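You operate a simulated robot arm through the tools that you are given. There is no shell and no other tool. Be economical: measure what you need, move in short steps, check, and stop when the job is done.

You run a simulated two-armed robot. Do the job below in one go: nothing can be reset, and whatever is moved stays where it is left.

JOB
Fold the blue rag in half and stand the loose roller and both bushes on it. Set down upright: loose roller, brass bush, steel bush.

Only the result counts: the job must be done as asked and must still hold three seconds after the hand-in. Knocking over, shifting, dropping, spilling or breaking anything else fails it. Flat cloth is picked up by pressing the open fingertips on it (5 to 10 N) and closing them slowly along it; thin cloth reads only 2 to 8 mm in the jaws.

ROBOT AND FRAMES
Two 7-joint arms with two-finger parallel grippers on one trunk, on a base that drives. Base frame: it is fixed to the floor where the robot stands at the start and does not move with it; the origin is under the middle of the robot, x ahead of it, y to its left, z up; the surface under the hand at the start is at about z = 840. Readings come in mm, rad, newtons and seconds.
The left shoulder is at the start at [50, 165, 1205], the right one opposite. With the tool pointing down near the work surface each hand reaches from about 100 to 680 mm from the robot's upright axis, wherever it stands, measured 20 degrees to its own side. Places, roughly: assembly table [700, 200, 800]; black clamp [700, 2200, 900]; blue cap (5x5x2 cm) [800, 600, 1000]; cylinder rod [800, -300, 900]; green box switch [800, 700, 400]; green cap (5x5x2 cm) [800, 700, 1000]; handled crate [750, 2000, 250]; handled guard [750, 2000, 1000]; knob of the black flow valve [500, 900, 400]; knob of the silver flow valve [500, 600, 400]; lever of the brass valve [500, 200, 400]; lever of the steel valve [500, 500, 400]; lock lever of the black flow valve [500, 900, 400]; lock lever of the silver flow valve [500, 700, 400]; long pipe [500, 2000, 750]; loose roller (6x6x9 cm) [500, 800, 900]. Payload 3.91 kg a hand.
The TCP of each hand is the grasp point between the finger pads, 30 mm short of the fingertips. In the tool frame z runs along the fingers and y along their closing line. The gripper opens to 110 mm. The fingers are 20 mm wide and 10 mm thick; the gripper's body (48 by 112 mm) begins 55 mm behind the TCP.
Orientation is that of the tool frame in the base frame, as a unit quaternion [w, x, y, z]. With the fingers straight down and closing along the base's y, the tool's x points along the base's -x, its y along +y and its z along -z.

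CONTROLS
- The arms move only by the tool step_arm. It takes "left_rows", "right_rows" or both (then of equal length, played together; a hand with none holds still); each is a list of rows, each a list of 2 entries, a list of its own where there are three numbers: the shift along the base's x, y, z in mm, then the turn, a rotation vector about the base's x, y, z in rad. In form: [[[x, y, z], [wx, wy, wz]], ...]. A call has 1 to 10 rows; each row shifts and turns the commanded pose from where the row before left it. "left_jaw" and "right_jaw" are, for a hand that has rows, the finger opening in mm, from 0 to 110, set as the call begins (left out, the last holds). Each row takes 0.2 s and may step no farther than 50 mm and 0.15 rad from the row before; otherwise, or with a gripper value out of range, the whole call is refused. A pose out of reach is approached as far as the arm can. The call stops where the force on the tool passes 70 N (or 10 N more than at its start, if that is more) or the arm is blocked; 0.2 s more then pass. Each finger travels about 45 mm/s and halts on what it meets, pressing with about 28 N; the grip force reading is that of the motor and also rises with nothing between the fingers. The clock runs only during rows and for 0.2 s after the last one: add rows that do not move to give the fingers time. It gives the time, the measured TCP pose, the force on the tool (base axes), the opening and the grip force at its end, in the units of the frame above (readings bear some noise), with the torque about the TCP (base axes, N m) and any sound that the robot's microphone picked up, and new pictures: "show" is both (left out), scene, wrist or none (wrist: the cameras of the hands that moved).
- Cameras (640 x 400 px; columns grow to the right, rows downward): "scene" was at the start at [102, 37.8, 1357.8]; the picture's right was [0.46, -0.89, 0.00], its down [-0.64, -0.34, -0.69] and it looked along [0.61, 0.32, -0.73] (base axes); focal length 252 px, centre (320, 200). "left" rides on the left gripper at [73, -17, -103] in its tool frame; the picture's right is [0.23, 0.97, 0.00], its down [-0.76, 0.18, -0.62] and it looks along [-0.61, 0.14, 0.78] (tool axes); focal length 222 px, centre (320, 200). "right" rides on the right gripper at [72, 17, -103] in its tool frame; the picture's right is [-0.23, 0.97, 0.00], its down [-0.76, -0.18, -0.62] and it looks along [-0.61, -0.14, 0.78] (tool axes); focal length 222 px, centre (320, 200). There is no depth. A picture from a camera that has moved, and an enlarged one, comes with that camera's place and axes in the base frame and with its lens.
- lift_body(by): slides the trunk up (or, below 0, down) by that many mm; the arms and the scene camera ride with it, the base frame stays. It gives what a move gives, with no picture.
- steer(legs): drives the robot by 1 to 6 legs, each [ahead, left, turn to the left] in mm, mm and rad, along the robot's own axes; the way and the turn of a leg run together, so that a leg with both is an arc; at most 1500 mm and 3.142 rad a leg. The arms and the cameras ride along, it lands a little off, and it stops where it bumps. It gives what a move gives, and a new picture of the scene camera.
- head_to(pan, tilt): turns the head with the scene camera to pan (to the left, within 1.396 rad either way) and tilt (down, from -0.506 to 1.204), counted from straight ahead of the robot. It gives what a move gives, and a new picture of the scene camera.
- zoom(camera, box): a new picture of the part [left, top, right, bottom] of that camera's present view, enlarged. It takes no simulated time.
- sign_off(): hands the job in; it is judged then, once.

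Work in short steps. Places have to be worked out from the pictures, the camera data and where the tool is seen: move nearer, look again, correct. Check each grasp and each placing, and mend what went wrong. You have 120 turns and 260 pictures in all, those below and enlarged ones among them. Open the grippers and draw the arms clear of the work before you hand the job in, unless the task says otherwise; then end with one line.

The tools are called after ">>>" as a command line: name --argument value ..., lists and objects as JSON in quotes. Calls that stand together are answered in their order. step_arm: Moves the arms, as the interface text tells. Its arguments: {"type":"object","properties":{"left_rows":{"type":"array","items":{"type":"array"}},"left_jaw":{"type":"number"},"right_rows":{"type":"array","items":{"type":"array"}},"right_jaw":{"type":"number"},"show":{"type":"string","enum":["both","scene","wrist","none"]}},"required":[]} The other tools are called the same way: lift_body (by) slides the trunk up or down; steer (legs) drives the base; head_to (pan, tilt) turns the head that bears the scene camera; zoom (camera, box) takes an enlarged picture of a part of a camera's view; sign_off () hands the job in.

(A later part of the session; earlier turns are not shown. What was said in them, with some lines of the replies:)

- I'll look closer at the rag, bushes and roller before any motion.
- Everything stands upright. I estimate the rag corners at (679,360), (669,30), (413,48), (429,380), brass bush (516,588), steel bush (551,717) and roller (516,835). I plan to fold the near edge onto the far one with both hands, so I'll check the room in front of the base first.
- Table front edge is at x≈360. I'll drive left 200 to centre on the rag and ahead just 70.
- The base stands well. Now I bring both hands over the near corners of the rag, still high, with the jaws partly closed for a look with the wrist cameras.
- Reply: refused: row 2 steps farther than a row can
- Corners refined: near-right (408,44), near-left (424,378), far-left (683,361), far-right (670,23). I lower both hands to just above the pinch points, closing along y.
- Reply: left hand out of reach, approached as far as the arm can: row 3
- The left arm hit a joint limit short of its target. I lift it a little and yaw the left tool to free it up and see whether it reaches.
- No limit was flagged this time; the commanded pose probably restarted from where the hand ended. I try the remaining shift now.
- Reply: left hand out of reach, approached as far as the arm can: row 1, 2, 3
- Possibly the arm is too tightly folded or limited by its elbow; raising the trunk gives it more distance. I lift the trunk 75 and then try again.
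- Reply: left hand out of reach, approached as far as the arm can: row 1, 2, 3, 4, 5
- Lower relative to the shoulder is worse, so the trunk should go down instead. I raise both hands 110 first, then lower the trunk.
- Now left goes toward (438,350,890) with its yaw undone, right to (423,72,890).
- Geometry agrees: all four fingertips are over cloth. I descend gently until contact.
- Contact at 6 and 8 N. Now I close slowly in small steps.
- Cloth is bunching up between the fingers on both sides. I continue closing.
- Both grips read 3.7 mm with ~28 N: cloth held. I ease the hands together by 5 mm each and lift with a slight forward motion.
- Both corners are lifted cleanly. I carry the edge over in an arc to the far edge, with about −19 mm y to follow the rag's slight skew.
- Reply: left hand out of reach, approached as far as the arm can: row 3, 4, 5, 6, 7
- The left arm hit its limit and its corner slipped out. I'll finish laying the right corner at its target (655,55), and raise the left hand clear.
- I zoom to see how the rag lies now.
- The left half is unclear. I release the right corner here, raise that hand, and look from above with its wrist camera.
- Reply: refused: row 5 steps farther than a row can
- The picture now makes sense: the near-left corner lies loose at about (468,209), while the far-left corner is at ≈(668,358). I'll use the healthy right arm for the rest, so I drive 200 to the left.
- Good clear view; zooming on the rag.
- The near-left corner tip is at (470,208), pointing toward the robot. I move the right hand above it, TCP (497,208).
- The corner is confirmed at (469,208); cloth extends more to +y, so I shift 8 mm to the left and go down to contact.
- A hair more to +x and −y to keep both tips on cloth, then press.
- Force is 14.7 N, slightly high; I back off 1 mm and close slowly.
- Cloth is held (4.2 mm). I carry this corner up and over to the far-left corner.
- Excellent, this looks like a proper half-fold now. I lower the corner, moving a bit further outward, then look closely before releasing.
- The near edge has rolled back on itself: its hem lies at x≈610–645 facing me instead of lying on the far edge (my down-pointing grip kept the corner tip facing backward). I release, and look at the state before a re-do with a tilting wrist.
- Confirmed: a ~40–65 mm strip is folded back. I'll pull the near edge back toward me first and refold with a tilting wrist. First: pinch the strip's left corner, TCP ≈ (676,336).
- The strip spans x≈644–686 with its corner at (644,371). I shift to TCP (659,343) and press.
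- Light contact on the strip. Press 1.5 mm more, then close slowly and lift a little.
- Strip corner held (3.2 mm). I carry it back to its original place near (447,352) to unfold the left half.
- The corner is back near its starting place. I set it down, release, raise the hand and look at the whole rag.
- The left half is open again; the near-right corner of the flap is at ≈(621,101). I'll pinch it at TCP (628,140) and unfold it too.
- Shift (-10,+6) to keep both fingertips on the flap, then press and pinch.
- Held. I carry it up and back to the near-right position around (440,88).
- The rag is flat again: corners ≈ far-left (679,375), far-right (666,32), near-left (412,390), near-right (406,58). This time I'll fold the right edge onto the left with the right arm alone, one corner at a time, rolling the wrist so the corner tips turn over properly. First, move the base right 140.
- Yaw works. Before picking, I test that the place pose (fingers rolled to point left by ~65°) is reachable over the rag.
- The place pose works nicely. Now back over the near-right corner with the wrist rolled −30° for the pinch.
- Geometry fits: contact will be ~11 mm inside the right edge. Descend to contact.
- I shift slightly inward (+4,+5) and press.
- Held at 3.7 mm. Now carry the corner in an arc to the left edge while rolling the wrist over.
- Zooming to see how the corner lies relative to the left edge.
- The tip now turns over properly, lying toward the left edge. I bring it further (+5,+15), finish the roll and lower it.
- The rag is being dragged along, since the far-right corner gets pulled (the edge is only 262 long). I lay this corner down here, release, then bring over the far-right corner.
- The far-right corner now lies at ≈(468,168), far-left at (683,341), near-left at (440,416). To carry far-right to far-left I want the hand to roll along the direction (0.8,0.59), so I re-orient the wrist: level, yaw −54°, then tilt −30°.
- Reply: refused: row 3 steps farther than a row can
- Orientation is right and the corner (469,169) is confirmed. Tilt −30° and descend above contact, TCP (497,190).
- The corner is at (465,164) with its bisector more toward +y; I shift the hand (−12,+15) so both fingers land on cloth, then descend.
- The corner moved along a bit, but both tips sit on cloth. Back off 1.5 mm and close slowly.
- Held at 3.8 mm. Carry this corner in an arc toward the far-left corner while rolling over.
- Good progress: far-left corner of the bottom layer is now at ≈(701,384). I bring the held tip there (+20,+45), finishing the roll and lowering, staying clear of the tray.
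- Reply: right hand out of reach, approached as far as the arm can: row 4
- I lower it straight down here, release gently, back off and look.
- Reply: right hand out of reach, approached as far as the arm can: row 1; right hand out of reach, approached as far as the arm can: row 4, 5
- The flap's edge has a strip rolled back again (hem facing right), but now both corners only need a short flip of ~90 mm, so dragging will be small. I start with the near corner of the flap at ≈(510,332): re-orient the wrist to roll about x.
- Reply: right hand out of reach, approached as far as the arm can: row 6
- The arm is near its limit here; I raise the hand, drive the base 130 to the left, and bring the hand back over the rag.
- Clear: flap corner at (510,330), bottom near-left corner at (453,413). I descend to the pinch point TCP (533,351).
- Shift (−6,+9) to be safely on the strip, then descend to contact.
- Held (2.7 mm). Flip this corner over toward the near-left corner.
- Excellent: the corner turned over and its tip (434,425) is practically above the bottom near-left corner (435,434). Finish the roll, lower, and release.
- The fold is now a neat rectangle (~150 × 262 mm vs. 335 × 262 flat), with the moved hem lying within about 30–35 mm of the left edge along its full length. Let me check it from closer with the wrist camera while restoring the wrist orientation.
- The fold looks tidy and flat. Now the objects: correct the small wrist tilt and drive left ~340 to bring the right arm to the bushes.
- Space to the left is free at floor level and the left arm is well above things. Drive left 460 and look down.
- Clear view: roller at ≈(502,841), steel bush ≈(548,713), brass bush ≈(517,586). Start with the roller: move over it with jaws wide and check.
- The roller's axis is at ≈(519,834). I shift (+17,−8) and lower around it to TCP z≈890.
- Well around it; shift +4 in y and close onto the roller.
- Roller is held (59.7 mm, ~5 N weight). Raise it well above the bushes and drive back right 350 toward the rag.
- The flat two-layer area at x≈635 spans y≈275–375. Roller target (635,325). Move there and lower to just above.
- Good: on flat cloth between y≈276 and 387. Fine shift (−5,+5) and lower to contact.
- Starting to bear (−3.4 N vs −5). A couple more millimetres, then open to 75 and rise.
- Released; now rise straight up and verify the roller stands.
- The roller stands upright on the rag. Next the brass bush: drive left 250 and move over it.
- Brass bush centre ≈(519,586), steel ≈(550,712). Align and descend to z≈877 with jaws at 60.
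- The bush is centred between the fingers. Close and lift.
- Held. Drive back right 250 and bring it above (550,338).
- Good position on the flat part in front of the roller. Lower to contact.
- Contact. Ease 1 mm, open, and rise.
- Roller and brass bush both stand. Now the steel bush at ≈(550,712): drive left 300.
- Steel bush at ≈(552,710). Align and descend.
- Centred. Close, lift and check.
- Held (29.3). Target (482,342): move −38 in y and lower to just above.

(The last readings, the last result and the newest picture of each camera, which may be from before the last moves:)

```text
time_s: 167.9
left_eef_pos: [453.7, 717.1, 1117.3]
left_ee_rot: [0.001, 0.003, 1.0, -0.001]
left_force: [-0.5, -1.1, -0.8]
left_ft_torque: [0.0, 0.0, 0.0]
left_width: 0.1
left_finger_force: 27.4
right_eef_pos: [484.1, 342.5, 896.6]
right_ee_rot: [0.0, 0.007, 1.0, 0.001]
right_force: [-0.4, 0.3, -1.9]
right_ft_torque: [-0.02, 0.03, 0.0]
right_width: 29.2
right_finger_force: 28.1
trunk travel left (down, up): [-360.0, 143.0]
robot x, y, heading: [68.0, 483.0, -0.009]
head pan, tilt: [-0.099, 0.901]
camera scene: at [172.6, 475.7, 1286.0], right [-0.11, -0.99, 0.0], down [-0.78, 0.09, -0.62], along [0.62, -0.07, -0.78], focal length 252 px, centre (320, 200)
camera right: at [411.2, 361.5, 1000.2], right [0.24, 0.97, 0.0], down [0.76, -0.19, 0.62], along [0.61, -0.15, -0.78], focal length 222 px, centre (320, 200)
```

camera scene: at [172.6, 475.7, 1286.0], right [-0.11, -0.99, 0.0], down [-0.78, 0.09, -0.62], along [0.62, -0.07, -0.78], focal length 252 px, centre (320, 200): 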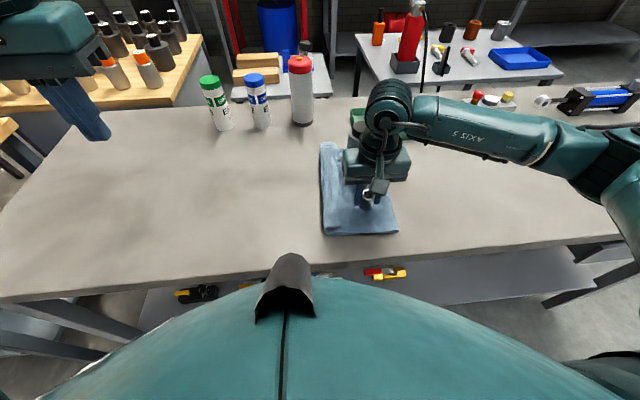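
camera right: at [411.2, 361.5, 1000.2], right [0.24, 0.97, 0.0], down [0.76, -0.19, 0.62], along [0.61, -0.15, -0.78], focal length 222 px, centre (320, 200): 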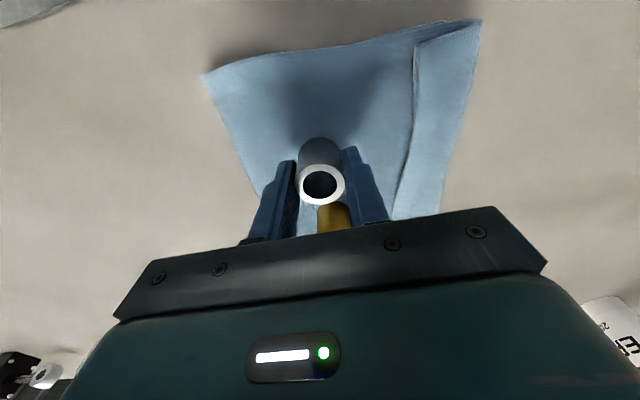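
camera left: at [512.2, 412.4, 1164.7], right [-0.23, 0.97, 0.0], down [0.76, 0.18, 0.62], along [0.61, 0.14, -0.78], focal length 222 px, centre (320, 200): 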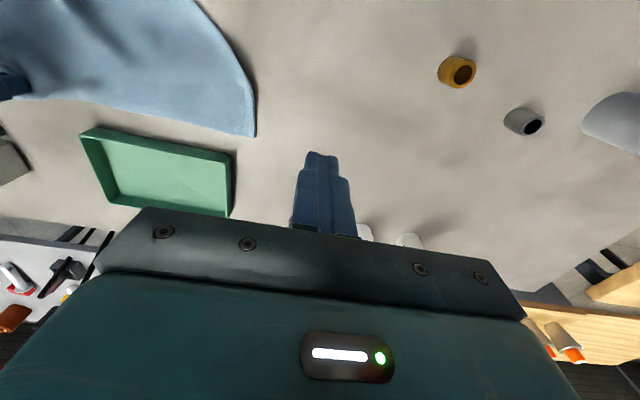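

Clean position. Lower to contact.

>>> step_arm --right_rows '[[[0, 0, -5], [0, 0, 0]], [[0, 0, -3], [0, 0, 0]], [[0, 0, -2], [0, 0, 0]], [[0, 0, 0], [0, 0, 0]]]' --show "none"

```text
time_s: 168.9
left_eef_pos: [453.9, 717.2, 1118.2]
left_ee_rot: [0.001, 0.003, 1.0, -0.001]
left_force: [-0.4, 0.2, -0.4]
left_ft_torque: [-0.02, -0.03, -0.04]
left_width: 0.0
left_finger_force: 27.4
right_eef_pos: [482.8, 342.6, 886.6]
right_ee_rot: [0.001, 0.007, 1.0, 0.001]
right_force: [0.9, -0.6, -1.0]
right_ft_torque: [0.0, 0.01, -0.01]
right_width: 29.3
right_finger_force: 27.8
trunk travel left (down, up): [-360.0, 143.0]
robot x, y, heading: [63.5, 482.3, -0.009]
head pan, tilt: [-0.099, 0.901]
```

>>> step_arm --right_rows '[[[0, 0, -2], [0, 0, 0]], [[0, 0, -1], [0, 0, 0]], [[0, 0, 0], [0, 0, 0]]]' --show "none"

```text
time_s: 169.7
left_eef_pos: [453.8, 716.9, 1117.8]
left_ee_rot: [0.001, 0.003, 1.0, -0.001]
left_force: [0.1, -0.3, 0.0]
left_ft_torque: [-0.01, -0.02, -0.03]
left_width: 0.0
left_finger_force: 28.3
right_eef_pos: [482.2, 341.5, 886.6]
right_ee_rot: [0.0, 0.007, 1.0, 0.001]
right_force: [0.6, -0.8, -0.6]
right_ft_torque: [-0.02, -0.02, 0.05]
right_width: 29.0
right_finger_force: 28.0
trunk travel left (down, up): [-360.0, 143.0]
robot x, y, heading: [67.3, 487.5, -0.009]
head pan, tilt: [-0.099, 0.901]
```

No contact yet; a bit lower.

>>> step_arm --right_rows '[[[0, 0, -1.5], [0, 0, 0]], [[0, 0, -1], [0, 0, 0]], [[0, 0, 0], [0, 0, 0]]]' --show "none"

```text
time_s: 170.5
left_eef_pos: [453.6, 717.1, 1117.7]
left_ee_rot: [0.001, 0.004, 1.0, -0.001]
left_force: [-0.2, 0.8, 0.4]
left_ft_torque: [0.02, 0.02, 0.03]
left_width: 0.0
left_finger_force: 28.1
right_eef_pos: [481.7, 342.7, 882.5]
right_ee_rot: [0.001, 0.007, 1.0, 0.002]
right_force: [-0.6, -1.5, 3.5]
right_ft_torque: [0.03, 0.01, -0.01]
right_width: 29.4
right_finger_force: 28.1
trunk travel left (down, up): [-360.0, 143.0]
robot x, y, heading: [67.7, 482.5, -0.009]
head pan, tilt: [-0.099, 0.901]
```

Contact at 3.5 N. Open, rise straight, and back away.

>>> step_arm --right_rows '[[[0, 0, 0], [0, 0, 0]], [[0, 0, 0], [0, 0, 0]], [[0, 0, 8], [0, 0, 0]], [[0, 0, 30], [0, 0, 0]], [[0, 0, 45], [0, 0, 0]], [[0, 0, 45], [0, 0, 0]], [[0, 0, 45], [0, 0, 0]], [[0, 0, 30], [0, 0, 0]], [[-30, -35, 0], [0, 0, 0]], [[-30, -35, 0], [0, 0, 0]]]' --right_jaw 48 --show "both"

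>>> zoom --camera "scene" --box '[280, 100, 460, 250]'

```text
time_s: 172.7
left_eef_pos: [452.2, 716.8, 1117.3]
left_ee_rot: [0.001, 0.003, 1.0, -0.001]
left_force: [0.9, 0.3, 0.6]
left_ft_torque: [0.0, -0.01, 0.02]
left_width: 0.0
left_finger_force: 27.9
right_eef_pos: [421.9, 269.8, 1087.2]
right_ee_rot: [0.001, 0.007, 1.0, 0.002]
right_force: [-0.1, 0.4, -0.1]
right_ft_torque: [0.0, 0.01, -0.01]
right_width: 48.0
right_finger_force: 0.0
trunk travel left (down, up): [-360.0, 143.0]
robot x, y, heading: [69.6, 483.4, -0.012]
head pan, tilt: [-0.099, 0.901]
camera scene: at [172.1, 475.2, 1286.1], right [-0.11, -0.99, 0.0], down [-0.78, 0.09, -0.62], along [0.62, -0.07, -0.78], focal length 252 px, centre (320, 200)
camera right: at [349.2, 287.8, 1190.7], right [0.24, 0.97, 0.0], down [0.76, -0.19, 0.62], along [0.61, -0.15, -0.78], focal length 222 px, centre (320, 200)
```

scene: 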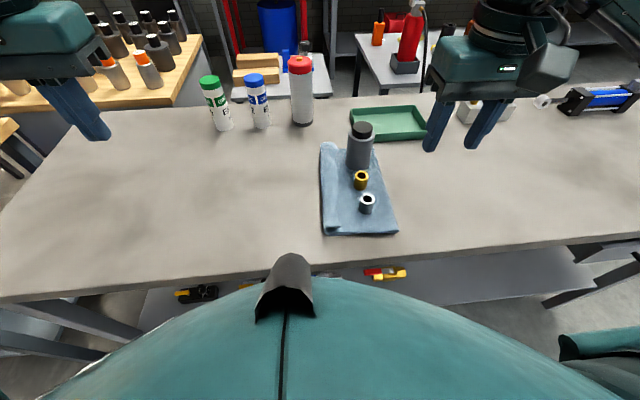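
right: 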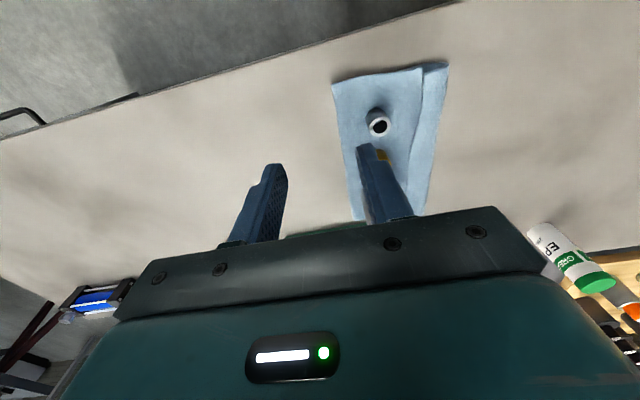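

```text
2.67 times, centred on (370, 175) of scene
camera zoom: at [172.1, 475.2, 1286.1], right [-0.11, -0.99, 0.0], down [-0.78, 0.09, -0.62], along [0.62, -0.07, -0.78], focal length 673 px, centre (187, 267)
```

zoom: 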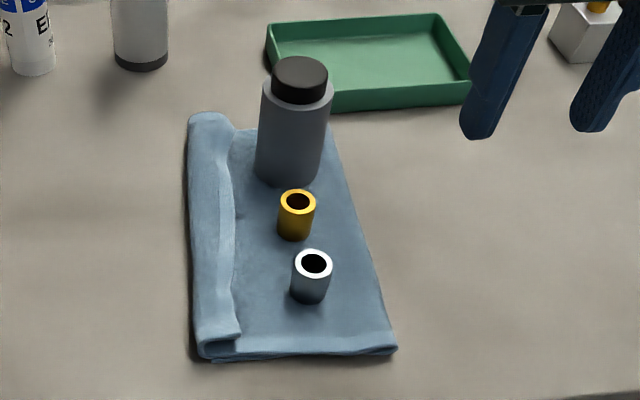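

All three stand upright on the folded rag. I open both grippers with the arms clear before handing in.

>>> step_arm --left_rows '[[[0, 0, 0], [0, 0, 0]], [[0, 0, 0], [0, 0, 0]], [[0, 0, 0], [0, 0, 0]], [[0, 0, 0], [0, 0, 0]], [[0, 0, 0], [0, 0, 0]], [[0, 0, 0], [0, 0, 0]]]' --right_rows '[[[0, -20, 10], [0, 0, 0]], [[0, -20, 10], [0, 0, 0]], [[0, 0, 0], [0, 0, 0]], [[0, 0, 0], [0, 0, 0]], [[0, 0, 0], [0, 0, 0]], [[0, 0, 0], [0, 0, 0]]]' --left_jaw 100 --right_jaw 100 --show "scene"

```text
time_s: 174.1
left_eef_pos: [452.6, 716.1, 1116.9]
left_ee_rot: [0.001, 0.003, 1.0, -0.002]
left_force: [-0.2, -0.2, -0.6]
left_ft_torque: [0.01, 0.03, 0.02]
left_width: 100.1
left_finger_force: 0.1
right_eef_pos: [421.5, 229.9, 1103.8]
right_ee_rot: [0.001, 0.007, 1.0, 0.002]
right_force: [1.1, -0.2, -0.1]
right_ft_torque: [-0.05, 0.03, 0.02]
right_width: 100.0
right_finger_force: 0.1
trunk travel left (down, up): [-360.0, 143.0]
robot x, y, heading: [68.5, 481.2, -0.007]
head pan, tilt: [-0.099, 0.901]
camera scene: at [172.6, 475.6, 1286.0], right [-0.11, -0.99, 0.0], down [-0.78, 0.09, -0.62], along [0.62, -0.07, -0.78], focal length 252 px, centre (320, 200)
```

scene: 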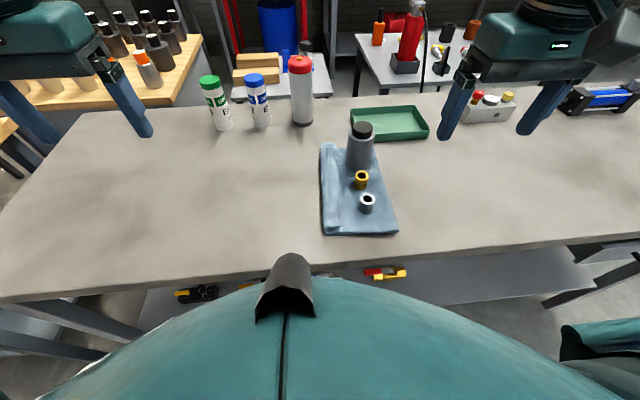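

Everything is stable: roller, brass bush and steel bush are upright on the folded rag, and the tray and cans look untouched. I hand in.

>>> sign_off

```text
The job is handed in.
```

The rag is folded in half, with the loose roller, brass bush and steel bush standing upright on it; the fold is about 150 mm wide against 335 mm flat, and the moved edge is turned back in a roughly 35 mm strip, so it lies that far short of the opposite edge.
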